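You operate a simulated robot arm through the tools that you are given. There is no shell and no other tool. Be economical: measure what you need, move in short steps, check, and stop when the job is done.

You are at the controls of a simulated robot arm. One attempt, no reset.

JOB
Pull the orange end plug out of the grey core and stand it in the grey tray.
Fine: hold the core on the small round plate with the blue lever; loosen the lever at the end.

The check looks at the end state, three seconds after you hand in, the way a careful person would. Anything else that was tipped, shoved, dropped, spilled or broken makes it a failure.

ROBOT AND FRAMES
A 6-joint arm with a two-finger parallel gripper, fixed in place. Base frame: the origin is at the foot of the arm, x ahead of it, y to its left, z up; the work surface is at about z = 0.8. Units: m, rad, N and s.
With the tool pointing down near the work surface it reaches from about 0.24 to 0.64 m from the base axis. Its first joint turns from -1.152 to 1.152 rad. Payload 2.7 kg.
Tool frame: the origin (TCP) lies between the finger pads and is the grasp point; the fingertips stand 0.023 m ahead of it; z points along the fingers, y is the line along which they close. Largest opening 0.094 m; finger width 0.038, thickness 0.01; the body of the gripper, 0.054 by 0.096 m, starts 0.039 m behind the TCP.
Orientation is that of the tool frame in the base frame, as a unit quaternion [x, y, z, w]. With the fingers straight down and closing along the base's y, the tool's x points along the base's -x, its y along +y and its z along -z.

CONTROLS
- The arm moves only by the tool drive_tool. Its argument "moves" is a list of rows, each an object of numbers (a shift or turn left out is 0, a gripper value left out holds the last): "tx", "ty", "tz": the shift along the base's x, y, z in mm; "ax", "ay", "az": the turn, a rotation vector about the base's x, y, z in rad. In form: [{"tx": .., "ty": .., "tz": .., "ax": .., "ay": .., "az": ..}, ...]. A call has 1 to 12 rows; each row shifts and turns the commanded pose from where the row before left it. "claw" is the gripper command, from -1 (shut) to 1 (fully open), values between in proportion, set as the call begins (left out, the last holds). A row lasts 0.2 s, in which the tool goes at most 0.05 m and 0.15 rad; a call with a longer step from one row to the next is refused whole, and so is a gripper value outside its range. Where a pose cannot be reached the arm comes as near as it can. A force on the tool above 70 N (or 10 N above the force at the start of the call, whichever is more), or a blocked arm, ends the call early, and 0.2 s more pass. The fingers move at their own pace (about 0.045 m/s each) and stop on an object; they squeeze with about 39 N. The grip force told is the motor's: it shows also when the fingers shut on nothing. Time passes only in rows, and 0.2 s behind the last, so rows that do not move let the fingers close. It gives the time, the measured TCP pose, the force on the tool (base axes), the opening and the grip force at its end, in the units of the frame above (readings bear some noise).
- Cameras (640 x 400 px; columns grow to the right, rows downward): "scene" is fixed at [0.0707, -0.4299, 1.4033]; the picture's right is [0.81, -0.59, 0.00], its down [-0.33, -0.46, -0.82] and it looks along [0.48, 0.66, -0.57] (base axes); focal length 330 px, centre (320, 200). "wrist" rides on the gripper at [0.086, 0.016, -0.074] in the tool frame; the picture's right is [-0.18, 0.98, 0.00], its down [-0.58, -0.11, -0.81] and it looks along [-0.79, -0.15, 0.59] (tool axes); focal length 243 px, centre (320, 200).
- capture(camera): a new picture of that camera. The clock stands still meanwhile.
- locate(camera, pixels): for up to 12 pixels [column, row] of the newest picture of that camera ("zoom" is the newest enlarged one), the place [x, y, z] in the base frame of the surface seen there, good to about 0.002 m. The clock stands still meanwhile.
- enlarge(camera, box): a new picture of the part [left, top, right, bottom] of that camera's present view, enlarged. The clock stands still meanwhile.
- hand_in(): hands the job in; it is judged then, once.

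Keep the steps short. Do not move on a guess: measure, check each grasp and each placing, and mend mistakes. In all there are 80 turns and 46 pictures (those below and enlarged ones count). Leave the gripper open and the arm clear of the work at the hand-in unless told otherwise, and finish with a single line.

The tools are called after "Request:" by a JSON object that holds its "method" and its "body". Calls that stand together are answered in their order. drive_tool: Moves the arm, as the interface text tells. Its arguments: {"type":"object","properties":{"moves":{"type":"array","items":{"type":"object","properties":{"tx":{"type":"number"},"ty":{"type":"number"},"tz":{"type":"number"},"ax":{"type":"number"},"ay":{"type":"number"},"az":{"type":"number"}}}},"claw":{"type":"number"}},"required":["moves"]} The other tools are called the same way: capture (camera) takes a picture; locate (camera, pixels) gives the place of the surface under pixels of a picture; enlarge (camera, box) takes an enlarged picture of a part of a camera's view; hand_in () hands the job in.

At the start:

```text
t: 0.0
tool_pos: [0.3118, 0.1122, 1.1302]
tcp_rot: [0.0, 1.0, 0.0, 0.0]
contact_force: [-0.7, 0.7, -0.2]
gripper_width: 0.0942
finger_force: 0.0
```

scene: 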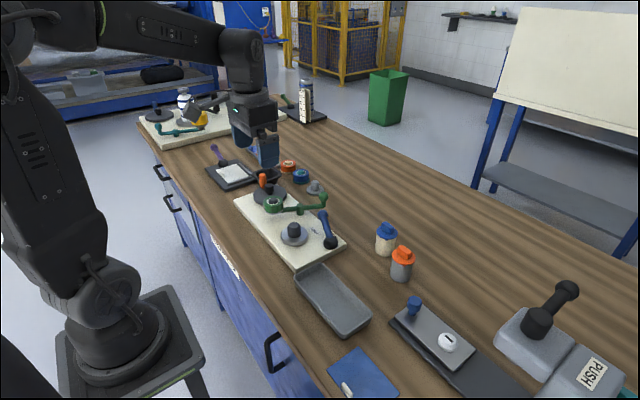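
wrist: 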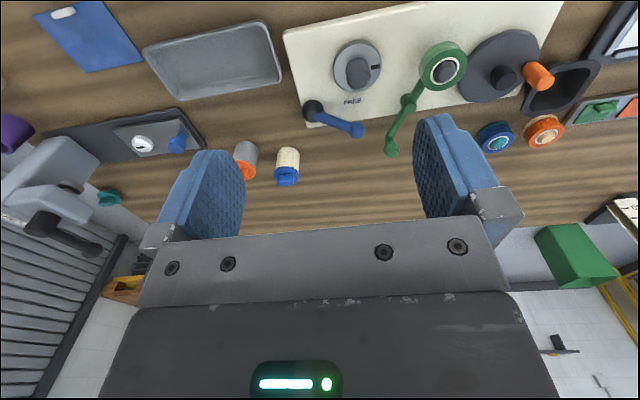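

I see a cream board with round plates and levers, a grey core with an orange plug near (401,262), and a grey tray near (333,300). I'll enlarge both areas.

Request:
{"method": "enlarge", "body": {"camera": "scene", "box": [220, 150, 440, 290]}}

Request:
{"method": "enlarge", "body": {"camera": "wrist", "box": [220, 10, 580, 220]}}

Request:
{"method": "locate", "body": {"camera": "scene", "pixels": [[401, 250], [402, 268], [400, 280], [293, 230], [295, 242], [322, 215], [331, 243], [333, 300], [345, 332], [370, 318], [296, 277], [320, 265]]}}

```text
2.86 times, centred on (330, 220) of scene
```

zoom: 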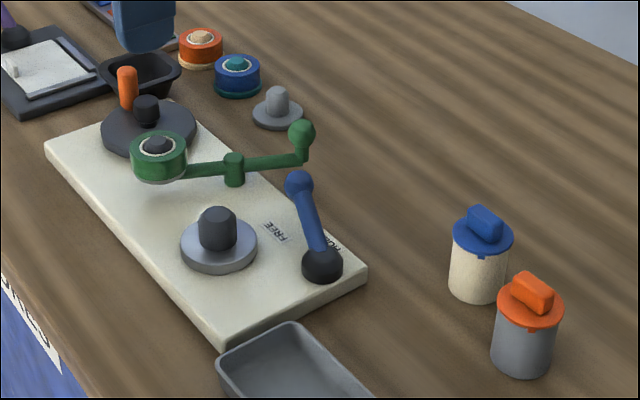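

```text
1.78 times, centred on (400, 115) of wrist
```

zoom: 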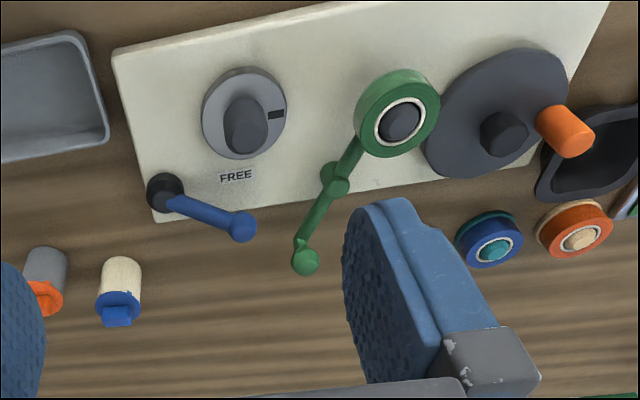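

```text
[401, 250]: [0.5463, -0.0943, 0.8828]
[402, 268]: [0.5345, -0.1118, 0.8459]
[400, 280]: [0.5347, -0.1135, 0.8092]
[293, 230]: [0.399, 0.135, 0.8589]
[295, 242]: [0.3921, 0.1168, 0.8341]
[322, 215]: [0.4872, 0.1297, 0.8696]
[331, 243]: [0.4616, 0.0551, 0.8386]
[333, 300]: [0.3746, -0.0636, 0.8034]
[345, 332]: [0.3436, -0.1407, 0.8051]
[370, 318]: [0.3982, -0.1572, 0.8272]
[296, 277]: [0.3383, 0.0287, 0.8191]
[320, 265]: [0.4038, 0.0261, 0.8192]
```

The core stands near (0.54,-0.105). The plate's post is near (0.395,0.125). I'll look closer at the lever labels and the core.

Request:
{"method": "enlarge", "body": {"camera": "scene", "box": [270, 185, 350, 255]}}

Request:
{"method": "enlarge", "body": {"camera": "scene", "box": [365, 215, 425, 290]}}

Request:
{"method": "enlarge", "body": {"camera": "wrist", "box": [280, 20, 400, 150]}}

```text
5.71 times, centred on (310, 220) of scene
```

zoom: 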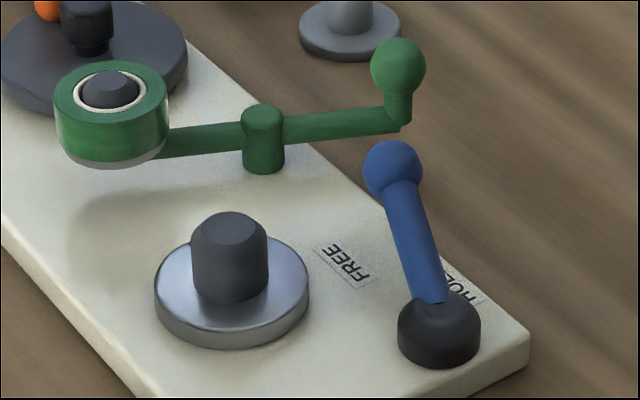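

```text
5.33 times, centred on (395, 252) of scene
```

zoom: 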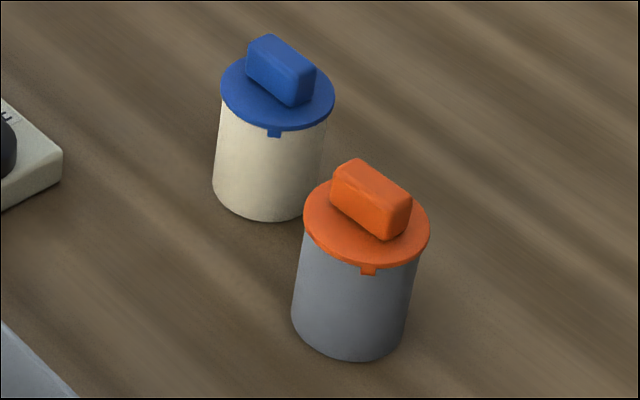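

```text
3.08 times, centred on (340, 85) of wrist
```

zoom: 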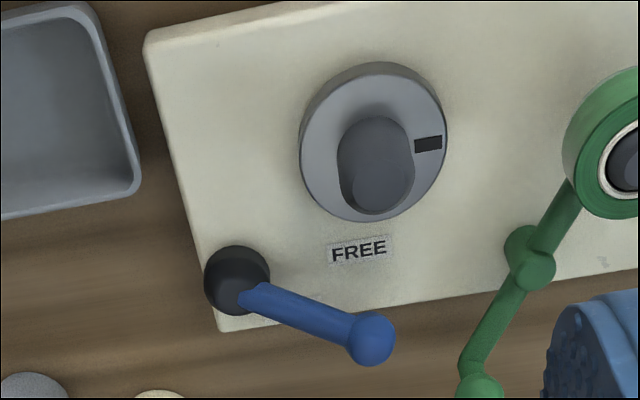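

Next I'll measure the lever, FREE label, post and plate in the current wrist zoom.

Request:
{"method": "locate", "body": {"camera": "zoom", "pixels": [[372, 338], [300, 312], [235, 265], [345, 250], [375, 240], [380, 190], [370, 135], [429, 144], [445, 130], [302, 150], [345, 215], [380, 65]]}}

Request:
{"method": "locate", "body": {"camera": "scene", "pixels": [[311, 216], [313, 220], [335, 233], [333, 236], [319, 206], [325, 225], [332, 241], [293, 225], [293, 222], [308, 235], [280, 232], [295, 244]]}}

```text
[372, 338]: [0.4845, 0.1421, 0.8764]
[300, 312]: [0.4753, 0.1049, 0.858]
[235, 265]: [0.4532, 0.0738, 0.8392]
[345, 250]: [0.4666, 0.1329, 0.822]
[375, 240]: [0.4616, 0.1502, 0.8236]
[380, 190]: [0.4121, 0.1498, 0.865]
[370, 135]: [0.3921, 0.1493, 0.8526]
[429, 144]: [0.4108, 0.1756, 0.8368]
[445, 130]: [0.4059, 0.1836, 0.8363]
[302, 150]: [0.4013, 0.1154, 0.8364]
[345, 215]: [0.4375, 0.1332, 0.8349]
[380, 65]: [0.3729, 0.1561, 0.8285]
```

```text
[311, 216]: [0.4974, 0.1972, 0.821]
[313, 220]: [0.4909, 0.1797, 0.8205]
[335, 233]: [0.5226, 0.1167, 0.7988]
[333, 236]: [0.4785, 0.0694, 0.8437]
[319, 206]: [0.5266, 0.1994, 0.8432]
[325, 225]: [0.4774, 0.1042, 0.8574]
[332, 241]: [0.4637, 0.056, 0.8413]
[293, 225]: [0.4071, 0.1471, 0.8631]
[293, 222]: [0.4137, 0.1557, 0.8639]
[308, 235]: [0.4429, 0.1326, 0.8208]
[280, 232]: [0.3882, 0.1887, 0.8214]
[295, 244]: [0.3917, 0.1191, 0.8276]
```

To see the board from above, I'll tilt the tool so the wrist camera looks down more.

Request:
{"method": "drive_tool", "body": {"moves": [{"ay": 0.15}, {"ay": 0.15}, {"ay": 0.15}, {"ay": 0.15}, {}], "claw": 1}}

Request:
{"method": "capture", "body": {"camera": "wrist"}}

```text
t: 1.2
tool_pos: [0.3121, 0.1122, 1.131]
tcp_rot: [0.0, 0.955, 0.001, -0.296]
contact_force: [0.5, -0.1, -0.1]
gripper_width: 0.0938
finger_force: 0.0
```

```text
38 pictures are left
```

wrist: 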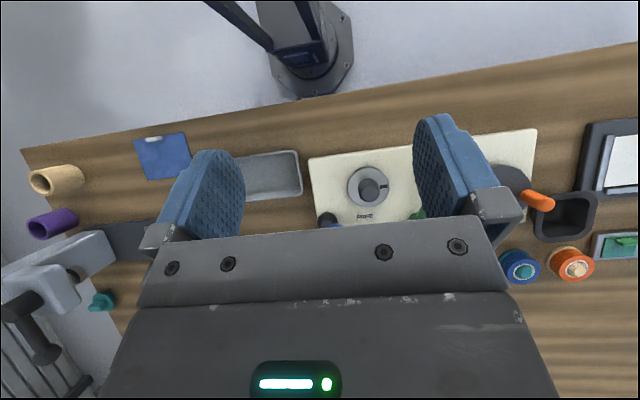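

The lever is hidden behind the gripper. I'll halve the tilt and move forward so the board sits above the fingers in the picture.

Request:
{"method": "drive_tool", "body": {"moves": [{"ay": -0.15, "tx": 40}, {"ay": -0.15, "tx": 40}, {"tz": -40}, {"tz": -30}, {}]}}

Request:
{"method": "capture", "body": {"camera": "wrist"}}

```text
t: 2.4
tool_pos: [0.3914, 0.1121, 1.0613]
tcp_rot: [-0.001, 0.989, 0.0, -0.149]
contact_force: [-0.4, 0.0, 0.4]
gripper_width: 0.0937
finger_force: 0.1
```

```text
37 pictures are left
```

wrist: 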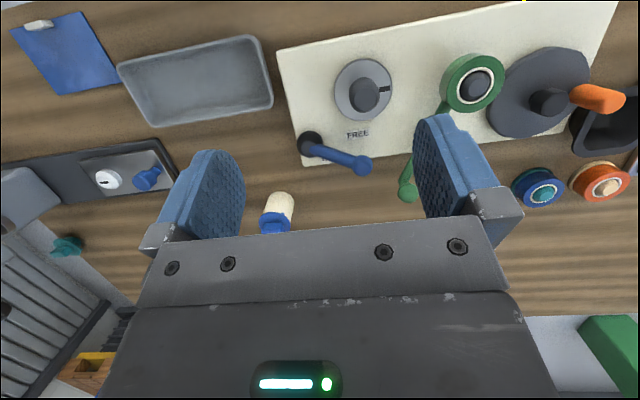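

Request:
{"method": "enlarge", "body": {"camera": "wrist", "box": [270, 40, 430, 210]}}

Request:
{"method": "locate", "body": {"camera": "wrist", "pixels": [[363, 95], [336, 90], [392, 90], [363, 60], [363, 119], [385, 90], [310, 142], [345, 158], [362, 165], [357, 134], [278, 218], [465, 82]]}}

```text
2.35 times, centred on (350, 125) of wrist
```

zoom: 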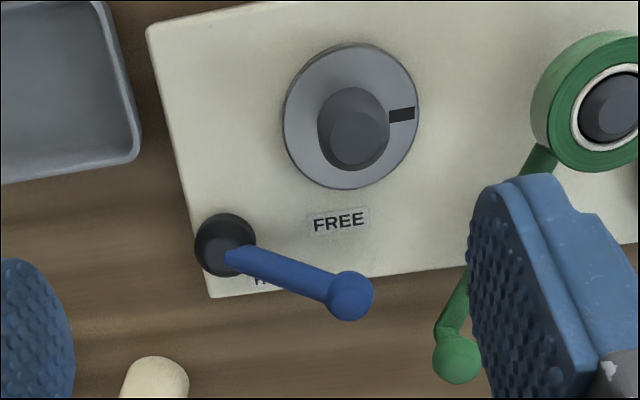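

```text
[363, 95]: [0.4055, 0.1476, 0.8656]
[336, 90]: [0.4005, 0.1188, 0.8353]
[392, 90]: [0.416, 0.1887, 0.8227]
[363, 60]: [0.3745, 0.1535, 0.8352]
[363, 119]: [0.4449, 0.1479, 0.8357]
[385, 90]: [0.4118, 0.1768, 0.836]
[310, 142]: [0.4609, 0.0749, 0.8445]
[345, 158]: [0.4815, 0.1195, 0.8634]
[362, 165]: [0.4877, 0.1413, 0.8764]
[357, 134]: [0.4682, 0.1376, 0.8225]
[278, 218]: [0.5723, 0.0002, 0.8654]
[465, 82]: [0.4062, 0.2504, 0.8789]
```

Next I'll measure the HOLD label and get an exact lever angle.

Request:
{"method": "locate", "body": {"camera": "zoom", "pixels": [[258, 281], [225, 232], [224, 214], [197, 245], [222, 275], [350, 295], [372, 295], [330, 290], [280, 268], [315, 222], [365, 217], [402, 115]]}}

Request:
{"method": "enlarge", "body": {"camera": "wrist", "box": [290, 120, 380, 185]}}

```text
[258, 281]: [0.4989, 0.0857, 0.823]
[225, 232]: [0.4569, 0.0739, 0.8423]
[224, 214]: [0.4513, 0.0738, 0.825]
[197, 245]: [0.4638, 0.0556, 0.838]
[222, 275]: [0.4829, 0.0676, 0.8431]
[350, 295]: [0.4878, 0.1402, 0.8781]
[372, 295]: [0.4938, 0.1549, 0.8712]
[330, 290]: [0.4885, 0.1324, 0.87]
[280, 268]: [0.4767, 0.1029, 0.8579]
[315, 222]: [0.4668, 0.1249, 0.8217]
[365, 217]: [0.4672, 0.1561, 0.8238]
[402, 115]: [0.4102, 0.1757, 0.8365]
```

```text
6.15 times, centred on (335, 152) of wrist
```

zoom: 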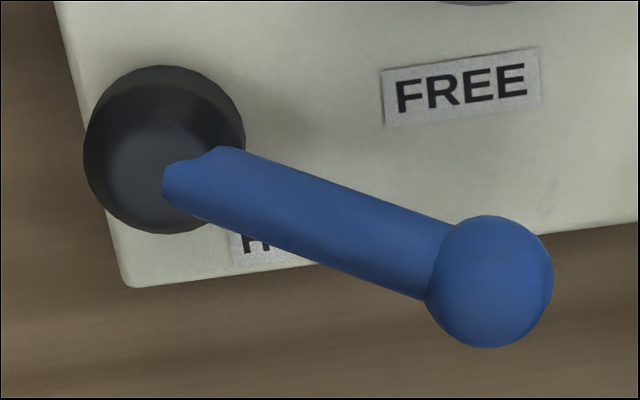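

The lever now lies between FREE (about 89° from the hub) and HOLD (about 39°). Before touching anything I'll view the core from above, moving high and clear.

Request:
{"method": "drive_tool", "body": {"moves": [{"ty": -45, "tx": 15}, {"ty": -45, "tx": 15}, {"ty": -45, "tx": 15}, {"ty": -40, "tx": 15}, {"tx": 20, "tz": -20}, {}]}}

Request:
{"method": "capture", "body": {"camera": "wrist"}}

```text
t: 3.8
tool_pos: [0.4727, -0.0637, 1.0406]
tcp_rot: [0.0, 0.989, -0.001, -0.149]
contact_force: [-0.9, -0.3, 0.1]
gripper_width: 0.0938
finger_force: 0.1
```

```text
34 pictures are left
```

wrist: 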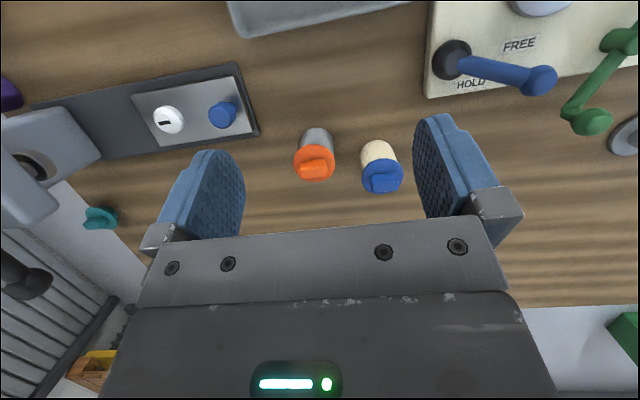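

Both labels now show: FREE at (519,44) and HOLD at (471,85), with the lever between them. I'll zoom on the plug and measure.

Request:
{"method": "enlarge", "body": {"camera": "wrist", "box": [280, 115, 420, 205]}}

Request:
{"method": "locate", "body": {"camera": "wrist", "pixels": [[471, 85], [519, 44], [452, 60], [537, 80], [315, 130], [303, 170], [324, 164], [313, 167], [295, 162], [334, 155], [310, 147], [314, 181]]}}

```text
4.44 times, centred on (350, 160) of wrist
```

zoom: 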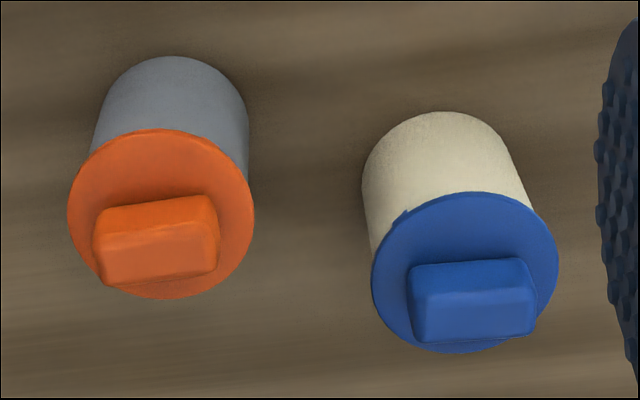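

```text
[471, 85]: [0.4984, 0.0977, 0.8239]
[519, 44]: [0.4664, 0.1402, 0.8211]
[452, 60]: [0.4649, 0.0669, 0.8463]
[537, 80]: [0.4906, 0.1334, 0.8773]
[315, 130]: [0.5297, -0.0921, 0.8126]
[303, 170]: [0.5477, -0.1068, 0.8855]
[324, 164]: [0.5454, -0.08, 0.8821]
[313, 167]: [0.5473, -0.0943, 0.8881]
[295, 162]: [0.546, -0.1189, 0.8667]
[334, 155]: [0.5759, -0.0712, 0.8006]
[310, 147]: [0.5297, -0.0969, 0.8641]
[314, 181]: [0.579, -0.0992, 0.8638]
```

The bar handle runs along y at (0.547,-0.096), top at z 0.886. The flange is at 0.865 and the core spans 0.80–0.863. I'll check the tab on the flange in a scene zoom.

Request:
{"method": "enlarge", "body": {"camera": "scene", "box": [380, 240, 425, 285]}}

```text
8.89 times, centred on (402, 262) of scene
```

zoom: 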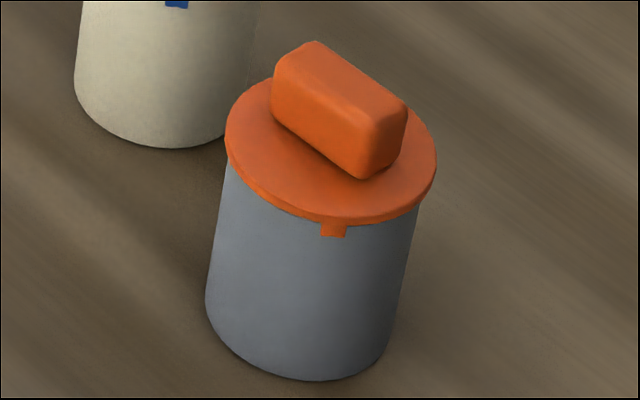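

Request:
{"method": "locate", "body": {"camera": "zoom", "pixels": [[333, 231], [228, 140], [434, 165], [300, 60], [390, 108], [340, 80], [360, 175], [290, 130], [331, 214], [300, 378], [210, 320], [395, 320]]}}

```text
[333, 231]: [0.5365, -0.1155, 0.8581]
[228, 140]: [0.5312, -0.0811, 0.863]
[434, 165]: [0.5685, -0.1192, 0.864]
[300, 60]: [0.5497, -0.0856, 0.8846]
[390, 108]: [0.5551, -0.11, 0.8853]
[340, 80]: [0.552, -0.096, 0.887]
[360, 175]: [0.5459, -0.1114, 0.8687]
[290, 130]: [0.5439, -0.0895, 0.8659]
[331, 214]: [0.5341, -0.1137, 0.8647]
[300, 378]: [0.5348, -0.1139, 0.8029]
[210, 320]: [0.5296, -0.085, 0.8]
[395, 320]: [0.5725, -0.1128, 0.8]
```

The bar runs at about 100° and the tab points to about 231°, with the flange centre at (0.550,-0.100). First I'll level the tool and yaw it so the fingers close across the bar. That pose also suits caging the lever ball.

Request:
{"method": "drive_tool", "body": {"moves": [{"ay": -0.15}, {"ay": -0.15}, {"az": -0.14}, {"az": -0.14}, {"az": -0.14}, {"az": -0.14}, {"az": -0.14}, {"az": -0.14}, {"az": -0.14}, {"az": -0.14}, {"az": -0.14}, {"az": -0.14}]}}

Request:
{"method": "drive_tool", "body": {"moves": [{"ty": 50}, {"ty": 50}, {"ty": 50}, {"ty": 50, "tx": 15}, {"ty": 3}, {}], "claw": 0.1}}

Request:
{"method": "capture", "body": {"camera": "wrist"}}

```text
t: 6.4
tool_pos: [0.4715, -0.0638, 1.0399]
tcp_rot: [0.645, 0.764, 0.0, 0.0]
contact_force: [1.2, -0.3, 0.1]
gripper_width: 0.094
finger_force: 0.1
```

```text
refused: row 4 steps farther than a row can; nothing moved
```

```text
31 pictures are left
```

wrist: 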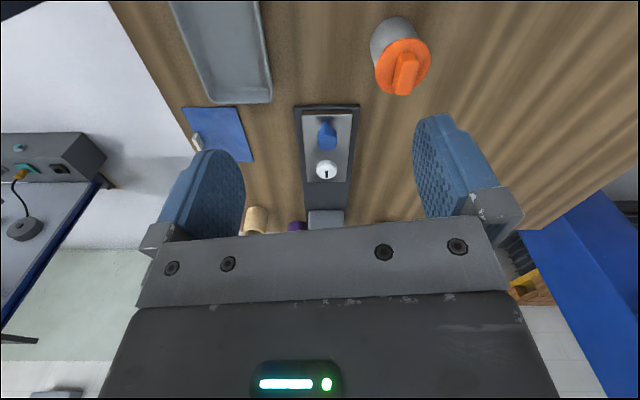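

The yaw is right: the fingers close along 9.7°. I'll go above the lever ball (0.490,0.140), staying high.

Request:
{"method": "drive_tool", "body": {"moves": [{"ty": 49}, {"ty": 49}, {"ty": 49}, {"ty": 49, "tx": 5}, {"ty": 8, "tx": 14}, {"tz": -40}, {"tz": -40}, {}], "claw": 0.1}}

Request:
{"method": "capture", "body": {"camera": "scene"}}

```text
t: 8.2
tool_pos: [0.4911, 0.1413, 0.9588]
tcp_rot: [0.645, 0.764, 0.0, 0.0]
contact_force: [0.3, 0.4, 0.8]
gripper_width: 0.0517
finger_force: 0.0
```

```text
30 pictures are left
```

scene: 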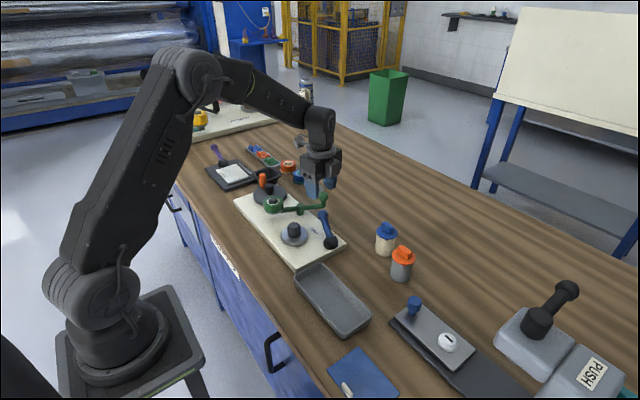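

Before lowering, I need to know where the green lever is so the fingers clear it.

Request:
{"method": "enlarge", "body": {"camera": "scene", "box": [265, 165, 355, 255]}}

Request:
{"method": "locate", "body": {"camera": "scene", "pixels": [[323, 195], [322, 205], [310, 208], [298, 210], [324, 216], [326, 230], [330, 243], [293, 225]]}}

```text
4.44 times, centred on (310, 210) of scene
```

zoom: 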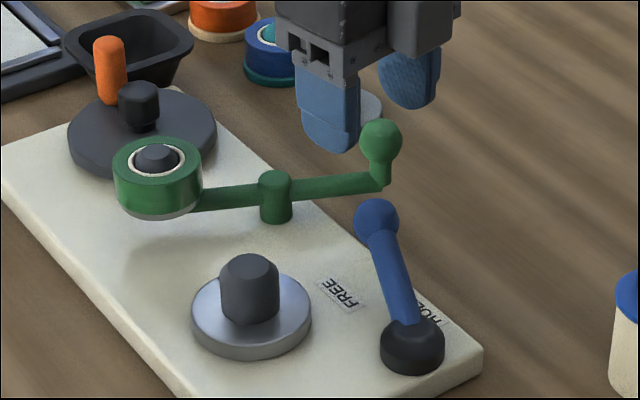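

```text
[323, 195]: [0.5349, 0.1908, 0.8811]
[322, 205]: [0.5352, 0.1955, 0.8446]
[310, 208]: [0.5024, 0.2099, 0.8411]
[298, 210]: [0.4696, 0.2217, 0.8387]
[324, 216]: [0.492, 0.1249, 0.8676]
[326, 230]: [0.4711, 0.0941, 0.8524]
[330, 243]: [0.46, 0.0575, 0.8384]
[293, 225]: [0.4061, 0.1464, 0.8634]
```

The green ball is at (0.536,0.193), so it is clear. I'll lower around the blue ball with TCP z at 0.878 and y near 0.136.

Request:
{"method": "drive_tool", "body": {"moves": [{"ty": -5}, {"tz": -30}, {"tz": -30}, {"tz": -20}, {}]}}

Request:
{"method": "enlarge", "body": {"camera": "scene", "box": [265, 165, 355, 255]}}

```text
t: 9.4
tool_pos: [0.4926, 0.1352, 0.8786]
tcp_rot: [0.645, 0.765, 0.0, 0.0]
contact_force: [0.8, -0.6, -0.3]
gripper_width: 0.0516
finger_force: 0.1
```

```text
4.44 times, centred on (310, 210) of scene
```

zoom: 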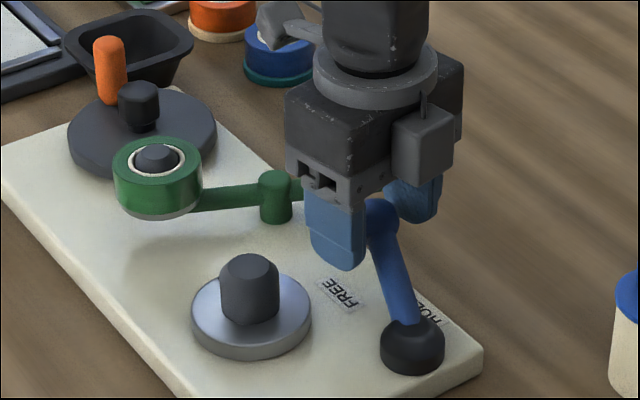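

The ball is caged. I'll narrow the opening to about 30 mm and nudge toward FREE (-x) to see whether it is already at that stop.

Request:
{"method": "drive_tool", "body": {"moves": [{}, {}, {"tx": -3}, {"tx": -3}, {"tx": -3}, {}], "claw": -0.36}}

```text
t: 10.8
tool_pos: [0.4872, 0.1369, 0.882]
tcp_rot: [0.644, 0.765, 0.007, 0.005]
contact_force: [38.6, -7.3, -4.0]
gripper_width: 0.0464
finger_force: 18.6
```

The +x finger bears on the ball with 38 N and it doesn't move, so the lever seems to be at its FREE stop. I'll back off, reopen, and look.

Request:
{"method": "drive_tool", "body": {"moves": [{"tx": 3}, {"tx": 3}, {"tx": 6}, {}], "claw": 0.1}}

Request:
{"method": "enlarge", "body": {"camera": "scene", "box": [265, 165, 355, 255]}}

```text
t: 11.8
tool_pos: [0.4951, 0.1359, 0.8793]
tcp_rot: [0.644, 0.765, 0.0, -0.001]
contact_force: [0.4, 0.6, 0.1]
gripper_width: 0.0518
finger_force: 0.0
```

```text
4.44 times, centred on (310, 210) of scene
```

zoom: 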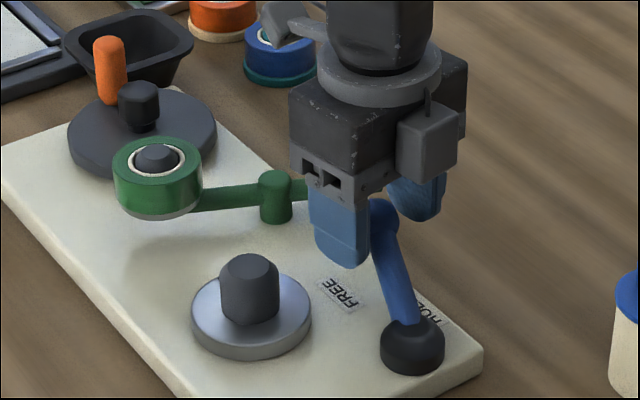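

The lever hasn't moved. I'll push lightly toward HOLD (+x) to learn whether it moves freely that way.

Request:
{"method": "drive_tool", "body": {"moves": [{"tx": 5}, {"tx": 5}, {"tx": 5}, {"tx": 5}, {}]}}

Request:
{"method": "enlarge", "body": {"camera": "scene", "box": [265, 165, 355, 255]}}

```text
t: 13.0
tool_pos: [0.5144, 0.1355, 0.8796]
tcp_rot: [0.644, 0.765, 0.0, 0.0]
contact_force: [-1.1, 1.6, 0.6]
gripper_width: 0.0523
finger_force: 0.6
```

```text
4.44 times, centred on (310, 210) of scene
```

zoom: 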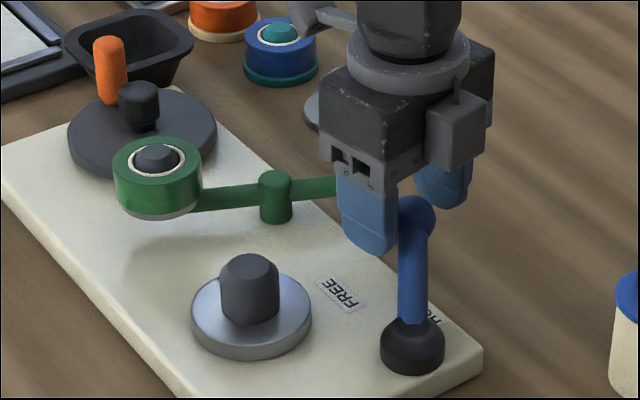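

The lever moves freely toward HOLD, so the starting position was the FREE stop. I'll push it back to FREE, then back off and rise.

Request:
{"method": "drive_tool", "body": {"moves": [{"tx": -10}, {"tx": -10}, {"tx": -8}, {"tx": -3}, {"tx": -2}, {}]}}

```text
t: 14.4
tool_pos: [0.4829, 0.135, 0.8805]
tcp_rot: [0.644, 0.765, 0.0, 0.001]
contact_force: [13.1, -2.4, -3.8]
gripper_width: 0.0576
finger_force: 6.2
```

It is back at the FREE stop. I'll back off, rise and go above the plug handle at (0.550,-0.099).

Request:
{"method": "drive_tool", "body": {"moves": [{"tx": 9}, {"tz": 40}, {"tz": 40}, {"tz": 20, "ty": -30}, {"ty": -48, "tx": 10}, {"ty": -48, "tx": 10}, {"ty": -48, "tx": 10}, {"ty": -45, "tx": 10}, {"ty": -15, "tx": 17}, {}]}}

Request:
{"method": "capture", "body": {"camera": "wrist"}}

Request:
{"method": "enlarge", "body": {"camera": "scene", "box": [290, 165, 430, 295]}}

```text
t: 16.6
tool_pos: [0.5474, -0.0984, 0.9805]
tcp_rot: [0.643, 0.765, 0.0, 0.0]
contact_force: [0.0, -0.3, -0.8]
gripper_width: 0.0517
finger_force: 0.1
```

```text
25 pictures are left
```

wrist: 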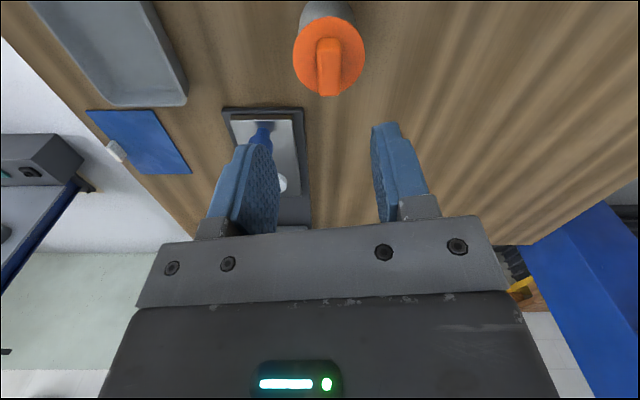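

```text
3.08 times, centred on (360, 230) of scene
```

zoom: 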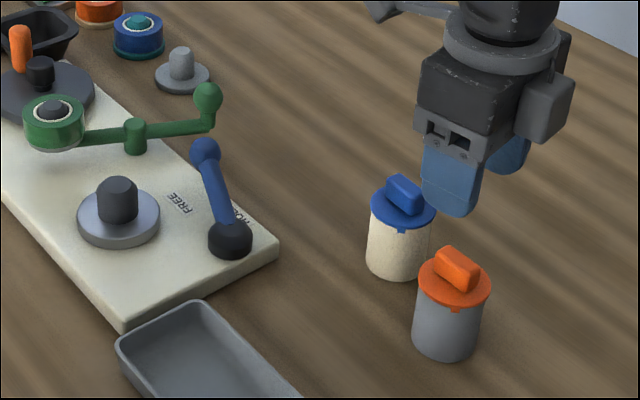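

I'll measure the bar ends in this view.

Request:
{"method": "locate", "body": {"camera": "wrist", "pixels": [[329, 47], [329, 60], [318, 52], [340, 52], [329, 66], [294, 55], [364, 55], [328, 85]]}}

```text
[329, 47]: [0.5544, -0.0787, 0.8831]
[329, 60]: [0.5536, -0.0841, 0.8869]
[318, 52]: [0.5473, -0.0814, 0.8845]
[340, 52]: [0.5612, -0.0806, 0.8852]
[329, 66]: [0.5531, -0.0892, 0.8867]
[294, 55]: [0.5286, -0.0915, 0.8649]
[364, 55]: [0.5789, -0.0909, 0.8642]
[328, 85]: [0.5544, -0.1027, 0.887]
```

The bar centre is about (0.552,-0.097), close to along y. I'll centre, turn slightly and lower to z 0.893 with the fingers open at 52 mm.

Request:
{"method": "drive_tool", "body": {"moves": [{"tx": 5, "ty": 1, "az": -0.06}, {"tz": -40}, {"tz": -30}, {"tz": -12}, {"tz": -5}, {}]}}

Request:
{"method": "enlarge", "body": {"camera": "scene", "box": [350, 205, 440, 295]}}

```text
t: 18.0
tool_pos: [0.5523, -0.0972, 0.8934]
tcp_rot: [0.667, 0.745, 0.0, 0.0]
contact_force: [0.2, -0.3, -1.0]
gripper_width: 0.0518
finger_force: 0.1
```

```text
4.44 times, centred on (395, 250) of scene
```

zoom: 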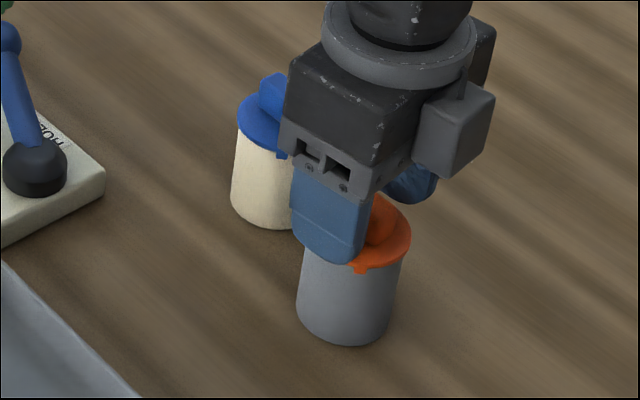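

The fingers straddle the bar. I'll close on it.

Request:
{"method": "drive_tool", "body": {"moves": [{}, {}, {}, {}], "claw": -1}}

```text
t: 19.0
tool_pos: [0.5523, -0.097, 0.8931]
tcp_rot: [0.666, 0.746, 0.001, 0.0]
contact_force: [1.0, -0.6, 0.2]
gripper_width: 0.0154
finger_force: 38.7
```

The bar is gripped at 15.4 mm. I'll lift 10 mm slowly and check that the core comes along.

Request:
{"method": "drive_tool", "body": {"moves": [{"tz": 2}, {"tz": 3}, {"tz": 5}, {}]}}

Request:
{"method": "enlarge", "body": {"camera": "scene", "box": [350, 205, 440, 295]}}

```text
t: 20.0
tool_pos: [0.5521, -0.0977, 0.9041]
tcp_rot: [0.666, 0.746, -0.001, 0.0]
contact_force: [-0.6, -0.5, -0.4]
gripper_width: 0.0156
finger_force: 38.7
```

```text
4.44 times, centred on (395, 250) of scene
```

zoom: 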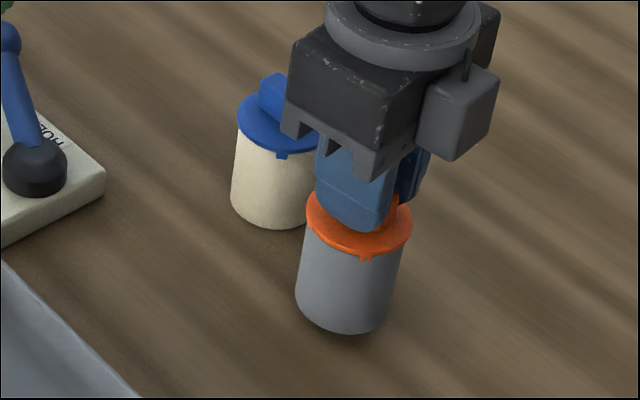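

The core came along. I'll lift high, away from everything, and tilt it to inspect the core's underside for a bore and key.

Request:
{"method": "drive_tool", "body": {"moves": [{"tz": 40}, {"tz": 40}, {"tz": 40}, {"tz": 40, "tx": -25}, {"tz": 20, "tx": -25}, {"ax": -0.14}, {"ax": -0.14}, {"ax": -0.14}, {"ax": -0.14}, {"ax": -0.14}, {"ax": -0.14}, {}]}}

Request:
{"method": "capture", "body": {"camera": "scene"}}

```text
t: 22.6
tool_pos: [0.502, -0.0963, 1.0827]
tcp_rot: [0.609, 0.68, -0.305, 0.272]
contact_force: [0.5, 0.0, -0.6]
gripper_width: 0.0154
finger_force: 39.3
```

```text
21 pictures are left
```

scene: 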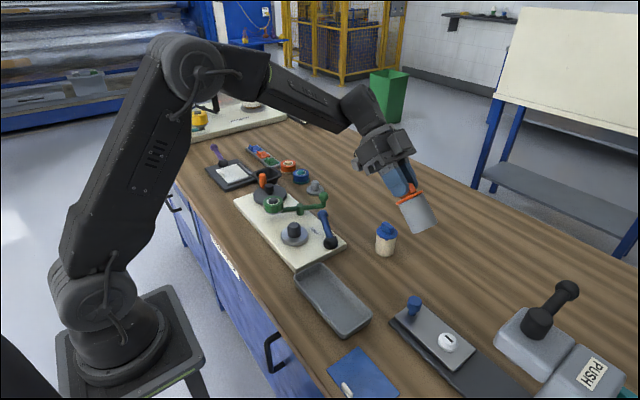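

Tilt further to face the underside to the camera.

Request:
{"method": "drive_tool", "body": {"moves": [{"ax": -0.14}, {"ax": -0.14}, {"ax": -0.14}, {"ax": -0.14}, {"az": -0.14}, {"az": -0.14}, {}]}}

Request:
{"method": "enlarge", "body": {"camera": "scene", "box": [360, 130, 470, 240]}}

```text
t: 24.2
tool_pos: [0.502, -0.0963, 1.0828]
tcp_rot: [0.584, 0.493, -0.536, 0.358]
contact_force: [-0.2, 0.2, -1.2]
gripper_width: 0.0152
finger_force: 39.0
```

```text
3.64 times, centred on (415, 185) of scene
```

zoom: 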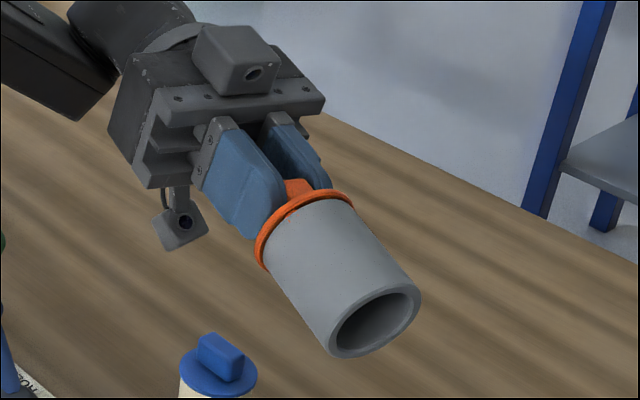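

The core is a plain open tube with no key. I'll undo the tilt, then go above the post at height.

Request:
{"method": "drive_tool", "body": {"moves": [{"az": 0.14}, {"az": 0.14}, {"ax": 0.14}, {"ax": 0.14}, {"ax": 0.14}, {"ax": 0.14}, {"ax": 0.14}, {"ax": 0.14}, {"ax": 0.14}, {"ax": 0.14}, {"ax": 0.14}, {"ax": 0.14}]}}

Request:
{"method": "drive_tool", "body": {"moves": [{"ty": 45, "tx": -18}, {"ty": 45, "tx": -18}, {"ty": 45, "tx": -18}, {"ty": 45, "tx": -18}, {"ty": 45, "tx": -18}, {"ty": 20, "tx": -5}, {}]}}

Request:
{"method": "enlarge", "body": {"camera": "wrist", "box": [200, 0, 440, 150]}}

Request:
{"method": "enlarge", "body": {"camera": "scene", "box": [240, 150, 350, 260]}}

```text
t: 26.8
tool_pos: [0.5025, -0.0968, 1.0836]
tcp_rot: [0.667, 0.745, 0.001, 0.0]
contact_force: [0.1, -0.1, -1.5]
gripper_width: 0.0157
finger_force: 38.7
```

```text
t: 28.4
tool_pos: [0.4075, 0.1491, 1.0831]
tcp_rot: [0.667, 0.745, -0.001, 0.0]
contact_force: [0.2, 0.2, -0.9]
gripper_width: 0.0152
finger_force: 38.8
```

```text
2.67 times, centred on (320, 75) of wrist
```

zoom: 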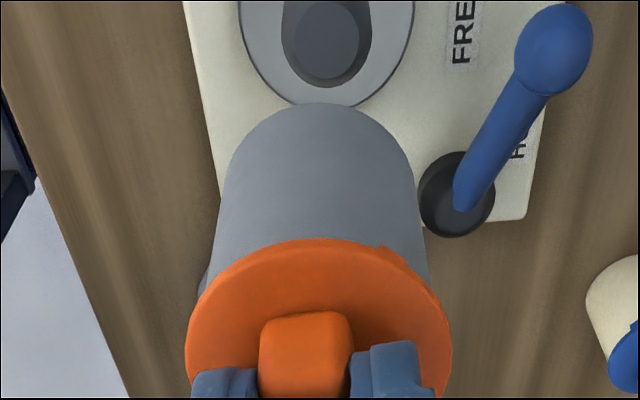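

```text
3.64 times, centred on (295, 205) of scene
```

zoom: 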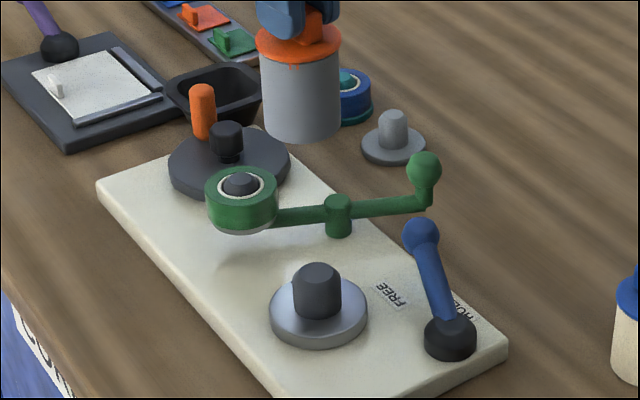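

Both views are good. I'll measure the post's top face and plate edges in the scene zoom, along with the core's sides.

Request:
{"method": "locate", "body": {"camera": "zoom", "pixels": [[316, 271], [305, 270], [328, 270], [316, 265], [294, 290], [340, 288], [316, 300], [272, 305], [366, 308], [318, 345], [263, 90], [338, 92]]}}

Request:
{"method": "locate", "body": {"camera": "wrist", "pixels": [[322, 14], [312, 14], [334, 14], [322, 5], [322, 24], [292, 12], [353, 12], [318, 37], [285, 70], [320, 42], [318, 60], [354, 70]]}}

```text
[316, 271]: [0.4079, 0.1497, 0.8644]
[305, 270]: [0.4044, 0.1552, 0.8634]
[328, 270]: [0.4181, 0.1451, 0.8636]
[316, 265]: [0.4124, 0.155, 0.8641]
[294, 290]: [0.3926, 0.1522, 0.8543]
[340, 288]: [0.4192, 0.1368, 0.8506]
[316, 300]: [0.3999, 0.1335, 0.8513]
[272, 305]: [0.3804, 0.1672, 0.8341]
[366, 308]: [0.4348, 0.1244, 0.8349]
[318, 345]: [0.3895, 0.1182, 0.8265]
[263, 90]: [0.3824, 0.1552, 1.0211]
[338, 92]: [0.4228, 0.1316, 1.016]
```

```text
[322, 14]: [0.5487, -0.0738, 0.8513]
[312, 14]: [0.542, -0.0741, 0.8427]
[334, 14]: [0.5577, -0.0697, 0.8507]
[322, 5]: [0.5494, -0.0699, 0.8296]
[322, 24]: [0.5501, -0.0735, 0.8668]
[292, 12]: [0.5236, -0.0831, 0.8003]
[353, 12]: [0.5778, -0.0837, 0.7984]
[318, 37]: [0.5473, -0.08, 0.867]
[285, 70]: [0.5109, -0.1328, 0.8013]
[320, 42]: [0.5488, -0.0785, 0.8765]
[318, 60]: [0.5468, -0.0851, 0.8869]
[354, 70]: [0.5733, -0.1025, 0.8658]
```

The post centre is about (0.408,0.148), post width about 30 mm and bore about 37 mm. I'll lower until the core's underside is about 10 mm above the post, then recheck alignment.

Request:
{"method": "drive_tool", "body": {"moves": [{"tz": -40}, {"tz": -40}, {"tz": -30}, {}]}}

Request:
{"method": "enlarge", "body": {"camera": "wrist", "box": [200, 0, 440, 150]}}

Request:
{"method": "enlarge", "body": {"camera": "scene", "box": [265, 185, 325, 245]}}

```text
t: 29.4
tool_pos: [0.4069, 0.1494, 0.9715]
tcp_rot: [0.667, 0.745, 0.0, 0.0]
contact_force: [0.1, 0.9, -0.5]
gripper_width: 0.0153
finger_force: 39.6
```

```text
2.67 times, centred on (320, 75) of wrist
```

zoom: 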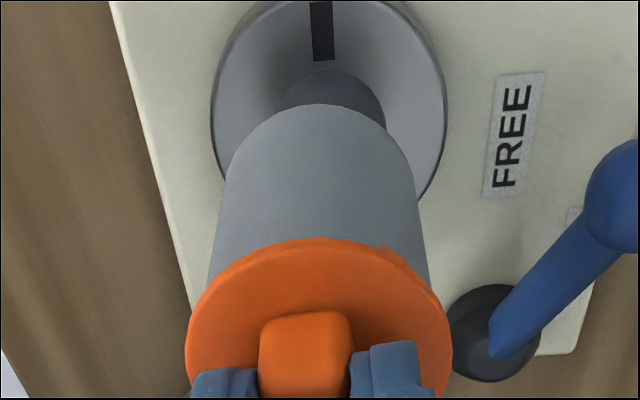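

```text
6.67 times, centred on (295, 215) of scene
```

zoom: 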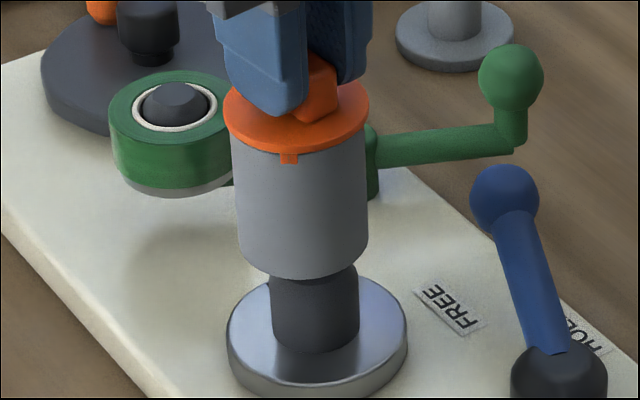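

In both views the core sits about 3 mm left of the post: scene mid-columns are 304 versus 315, wrist 322 versus 331. I'll measure front surfaces for the depth direction.

Request:
{"method": "locate", "body": {"camera": "zoom", "pixels": [[304, 272], [304, 230], [305, 180], [315, 310], [315, 330], [315, 345], [315, 383], [232, 330], [404, 330], [245, 220], [362, 210], [276, 320]]}}

```text
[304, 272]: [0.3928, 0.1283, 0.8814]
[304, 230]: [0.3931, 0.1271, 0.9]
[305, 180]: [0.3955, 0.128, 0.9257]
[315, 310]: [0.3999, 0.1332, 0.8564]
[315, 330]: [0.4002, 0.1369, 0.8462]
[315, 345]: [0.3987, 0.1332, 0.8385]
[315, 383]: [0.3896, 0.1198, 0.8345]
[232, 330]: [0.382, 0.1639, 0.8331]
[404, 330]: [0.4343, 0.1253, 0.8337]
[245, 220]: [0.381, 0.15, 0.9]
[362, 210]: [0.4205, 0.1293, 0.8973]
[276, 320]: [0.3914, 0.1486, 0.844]
```

The combined estimate is a shift of +2.5 mm in x. I'll apply it and lower 22 mm in small steps, watching the force.

Request:
{"method": "drive_tool", "body": {"moves": [{"tx": 2.5, "ty": -0.4}, {}, {"tz": -6}, {"tz": -5}, {"tz": -4}, {"tz": -4}, {"tz": -3}, {}]}}

Request:
{"method": "enlarge", "body": {"camera": "scene", "box": [265, 185, 325, 245]}}

```text
t: 31.2
tool_pos: [0.4099, 0.1466, 0.9509]
tcp_rot: [0.667, 0.745, 0.0, -0.001]
contact_force: [0.3, 0.1, -0.7]
gripper_width: 0.0154
finger_force: 38.9
```

```text
6.67 times, centred on (295, 215) of scene
```

zoom: 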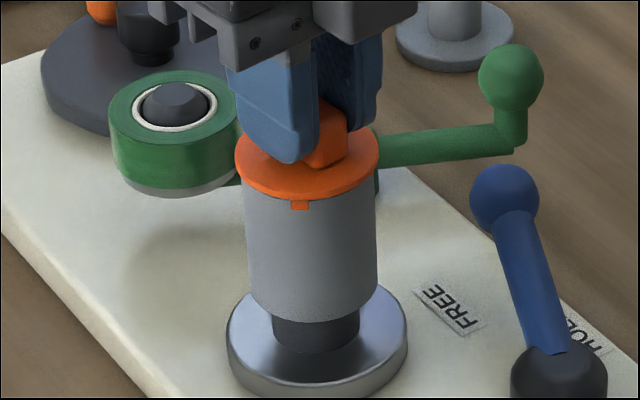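

The core is over the post with no contact force, and the columns match (314 versus 315). I'll keep lowering to the plate.

Request:
{"method": "drive_tool", "body": {"moves": [{"tz": -5}, {"tz": -5}, {"tz": -5}, {"tz": -3}, {"tz": -2}, {}]}}

```text
t: 32.6
tool_pos: [0.4095, 0.1462, 0.9309]
tcp_rot: [0.666, 0.746, 0.0, 0.0]
contact_force: [0.7, -0.8, -0.4]
gripper_width: 0.0153
finger_force: 38.8
```

Request:
{"method": "drive_tool", "body": {"moves": [{"tz": -1}, {"tz": -1}, {"tz": -1}, {}]}}

Request:
{"method": "enlarge", "body": {"camera": "scene", "box": [265, 185, 325, 245]}}

```text
t: 33.6
tool_pos: [0.4108, 0.1488, 0.9276]
tcp_rot: [0.666, 0.746, 0.001, 0.001]
contact_force: [-2.1, -1.4, 7.4]
gripper_width: 0.0153
finger_force: 39.1
```

```text
6.67 times, centred on (295, 215) of scene
```

zoom: 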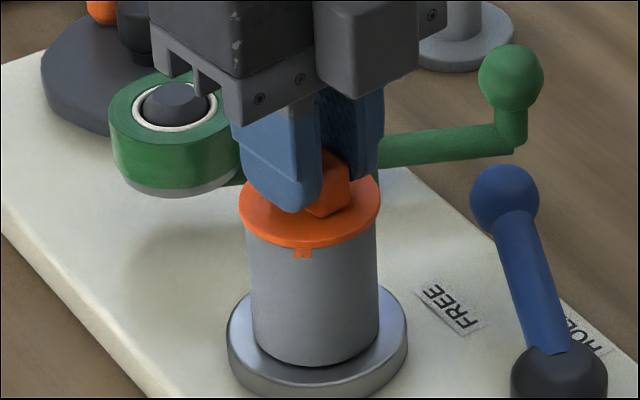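

The core is seated on the plate (7 N). I'll ease off, open to about 40 mm, and rise clear.

Request:
{"method": "drive_tool", "body": {"moves": [{"tz": 1}, {}, {}, {}], "claw": -0.15}}

Request:
{"method": "drive_tool", "body": {"moves": [{"tz": 15}, {"tz": 30}, {"tz": 30}, {"tx": 45}, {"tx": 40, "ty": -13}, {}]}}

Request:
{"method": "enlarge", "body": {"camera": "scene", "box": [260, 165, 350, 255]}}

```text
t: 34.6
tool_pos: [0.411, 0.1483, 0.9304]
tcp_rot: [0.666, 0.746, 0.0, 0.0]
contact_force: [0.0, -0.3, 0.0]
gripper_width: 0.0401
finger_force: 0.0
```

```text
t: 36.0
tool_pos: [0.4933, 0.1339, 1.0041]
tcp_rot: [0.667, 0.745, 0.0, 0.0]
contact_force: [0.4, 0.6, -0.1]
gripper_width: 0.0401
finger_force: 0.0
```

```text
4.44 times, centred on (305, 210) of scene
```

zoom: 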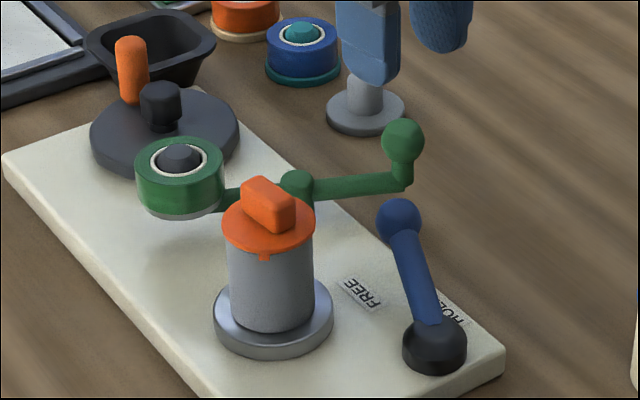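

The core stands on the plate and the lever is still at FREE. I'll open to 52 mm and lower around the lever ball again.

Request:
{"method": "drive_tool", "body": {"moves": [{"tx": 3, "ty": 1}, {"tz": -40}, {"tz": -40}, {"tz": -30}, {"tz": -15}, {}], "claw": 0.1}}

Request:
{"method": "drive_tool", "body": {"moves": [{"tx": 6}, {"tx": 6}, {"tx": 6}, {"tx": 6, "ty": -1}, {"tx": 6, "ty": -2}, {}]}}

Request:
{"method": "enlarge", "body": {"camera": "scene", "box": [260, 165, 350, 255]}}

```text
t: 37.4
tool_pos: [0.4982, 0.1363, 0.8783]
tcp_rot: [0.667, 0.745, 0.0, 0.0]
contact_force: [-0.4, 0.9, 0.2]
gripper_width: 0.0517
finger_force: 0.1
```

```text
t: 38.8
tool_pos: [0.5281, 0.1324, 0.8792]
tcp_rot: [0.667, 0.745, 0.0, -0.001]
contact_force: [-1.9, 1.2, -0.4]
gripper_width: 0.0523
finger_force: 0.9
```

```text
4.44 times, centred on (305, 210) of scene
```

zoom: 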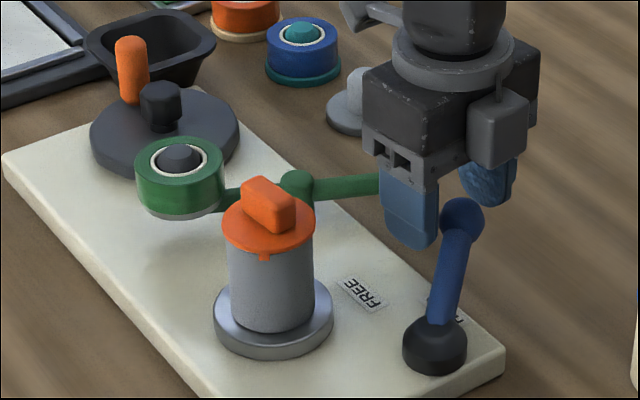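

The lever swings freely and is at about 47°. I'll follow its arc, turning the gripper with it.

Request:
{"method": "drive_tool", "body": {"moves": [{"tx": 3, "ty": -8.4, "az": -0.14}, {"tx": 3, "ty": -8.4, "az": -0.14}, {"tx": 2.5, "ty": -6, "az": -0.14}, {"tx": 2.5, "ty": -6, "az": -0.14}, {}]}}

Request:
{"method": "enlarge", "body": {"camera": "scene", "box": [260, 165, 350, 255]}}

```text
t: 40.0
tool_pos: [0.539, 0.1044, 0.8793]
tcp_rot: [0.847, 0.531, 0.0, 0.0]
contact_force: [-1.9, 1.2, 0.2]
gripper_width: 0.0523
finger_force: 0.8
```

```text
4.44 times, centred on (305, 210) of scene
```

zoom: 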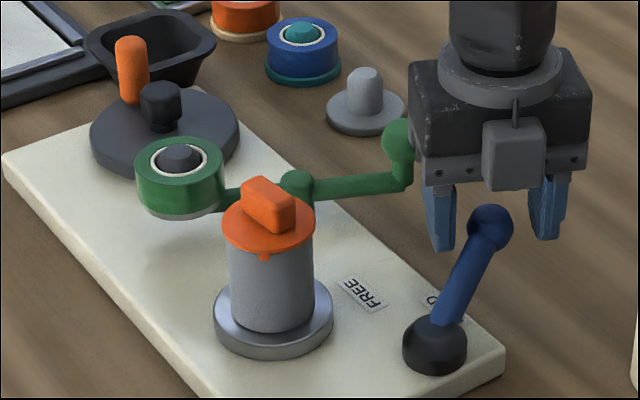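

Still light (2 N) at roughly 32°. I'll continue along the arc.

Request:
{"method": "drive_tool", "body": {"moves": [{"tx": 1.2, "ty": -5.6, "az": -0.14}, {"tx": 1.2, "ty": -5.6, "az": -0.14}, {"tx": 0.4, "ty": -6, "az": -0.14}, {"tx": 0.4, "ty": -6, "az": -0.14}, {}]}}

Request:
{"method": "enlarge", "body": {"camera": "scene", "box": [260, 165, 350, 255]}}

```text
t: 41.2
tool_pos: [0.541, 0.0818, 0.8791]
tcp_rot: [0.961, 0.276, 0.0, 0.0]
contact_force: [-2.7, 3.1, 0.1]
gripper_width: 0.0534
finger_force: 2.0
```

```text
4.44 times, centred on (305, 210) of scene
```

zoom: 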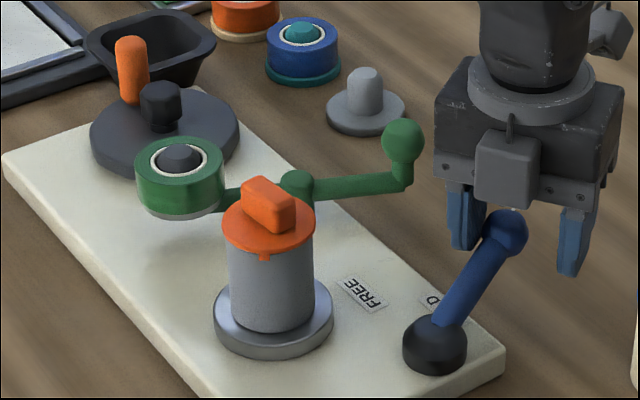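

Resistance is rising (about 4 N). I'll continue toward the HOLD stop.

Request:
{"method": "drive_tool", "body": {"moves": [{"ty": -5, "az": -0.1}, {"ty": -5, "az": -0.1}, {"tx": -0.5, "ty": -5, "az": -0.1}, {"tx": -0.5, "ty": -4}, {}]}}

Request:
{"method": "enlarge", "body": {"camera": "scene", "box": [260, 165, 350, 255]}}

```text
t: 42.4
tool_pos: [0.545, 0.0444, 0.8793]
tcp_rot: [0.991, 0.136, 0.004, -0.012]
contact_force: [9.1, 63.7, 7.2]
gripper_width: 0.0781
finger_force: 29.0
out of reach, approached as far as the arm can: row 3, 4
```

```text
4.44 times, centred on (305, 210) of scene
```

zoom: 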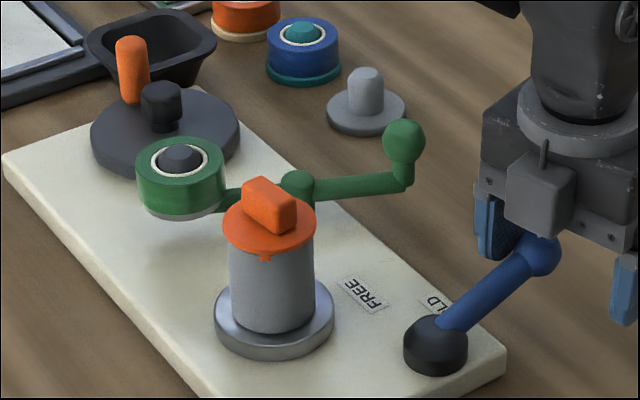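

The lever is at a hard stop (64 N) on the HOLD side. I'll back off gently, rise, and undo the yaw.

Request:
{"method": "drive_tool", "body": {"moves": [{"az": 0.1}, {"ty": 6, "az": 0.1}, {}]}}

```text
t: 43.2
tool_pos: [0.5456, 0.0473, 0.8843]
tcp_rot: [0.973, 0.23, 0.006, -0.005]
contact_force: [-13.2, 47.5, 47.6]
gripper_width: 0.0737
finger_force: 25.2
```

Still loaded, so I'll ease back further in +y.

Request:
{"method": "drive_tool", "body": {"moves": [{"ty": 6}, {"ty": 6}, {}]}}

Request:
{"method": "enlarge", "body": {"camera": "scene", "box": [260, 155, 370, 265]}}

```text
t: 44.0
tool_pos: [0.5436, 0.0523, 0.8835]
tcp_rot: [0.973, 0.229, 0.002, 0.0]
contact_force: [-27.1, 18.7, 58.2]
gripper_width: 0.0653
finger_force: 14.9
```

```text
3.64 times, centred on (315, 210) of scene
```

zoom: 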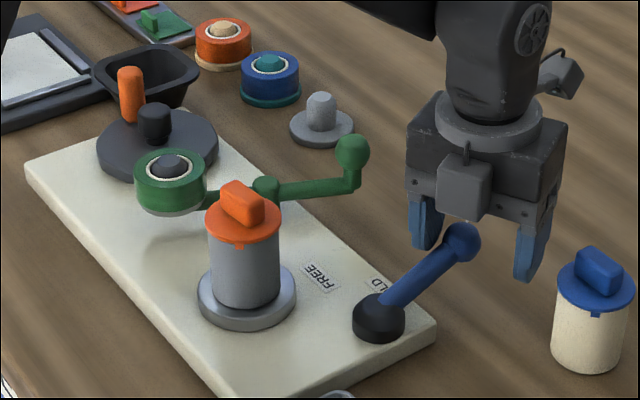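

The upward force suggests the +y finger is riding on the ball. I'll rise a little and continue back.

Request:
{"method": "drive_tool", "body": {"moves": [{"tz": 3, "ty": 3}, {"tz": 3, "ty": 4}, {}]}}

```text
t: 44.8
tool_pos: [0.5433, 0.0578, 0.8834]
tcp_rot: [0.973, 0.229, -0.002, 0.001]
contact_force: [-13.3, 9.0, 18.7]
gripper_width: 0.0576
finger_force: 7.7
```

Request:
{"method": "drive_tool", "body": {"moves": [{"tz": 4, "ty": 4}, {"tz": 4, "ty": 4, "tx": 2}, {}]}}

```text
t: 45.6
tool_pos: [0.5457, 0.0644, 0.891]
tcp_rot: [0.973, 0.229, 0.0, -0.001]
contact_force: [-0.1, -0.1, 0.2]
gripper_width: 0.0515
finger_force: 0.2
```

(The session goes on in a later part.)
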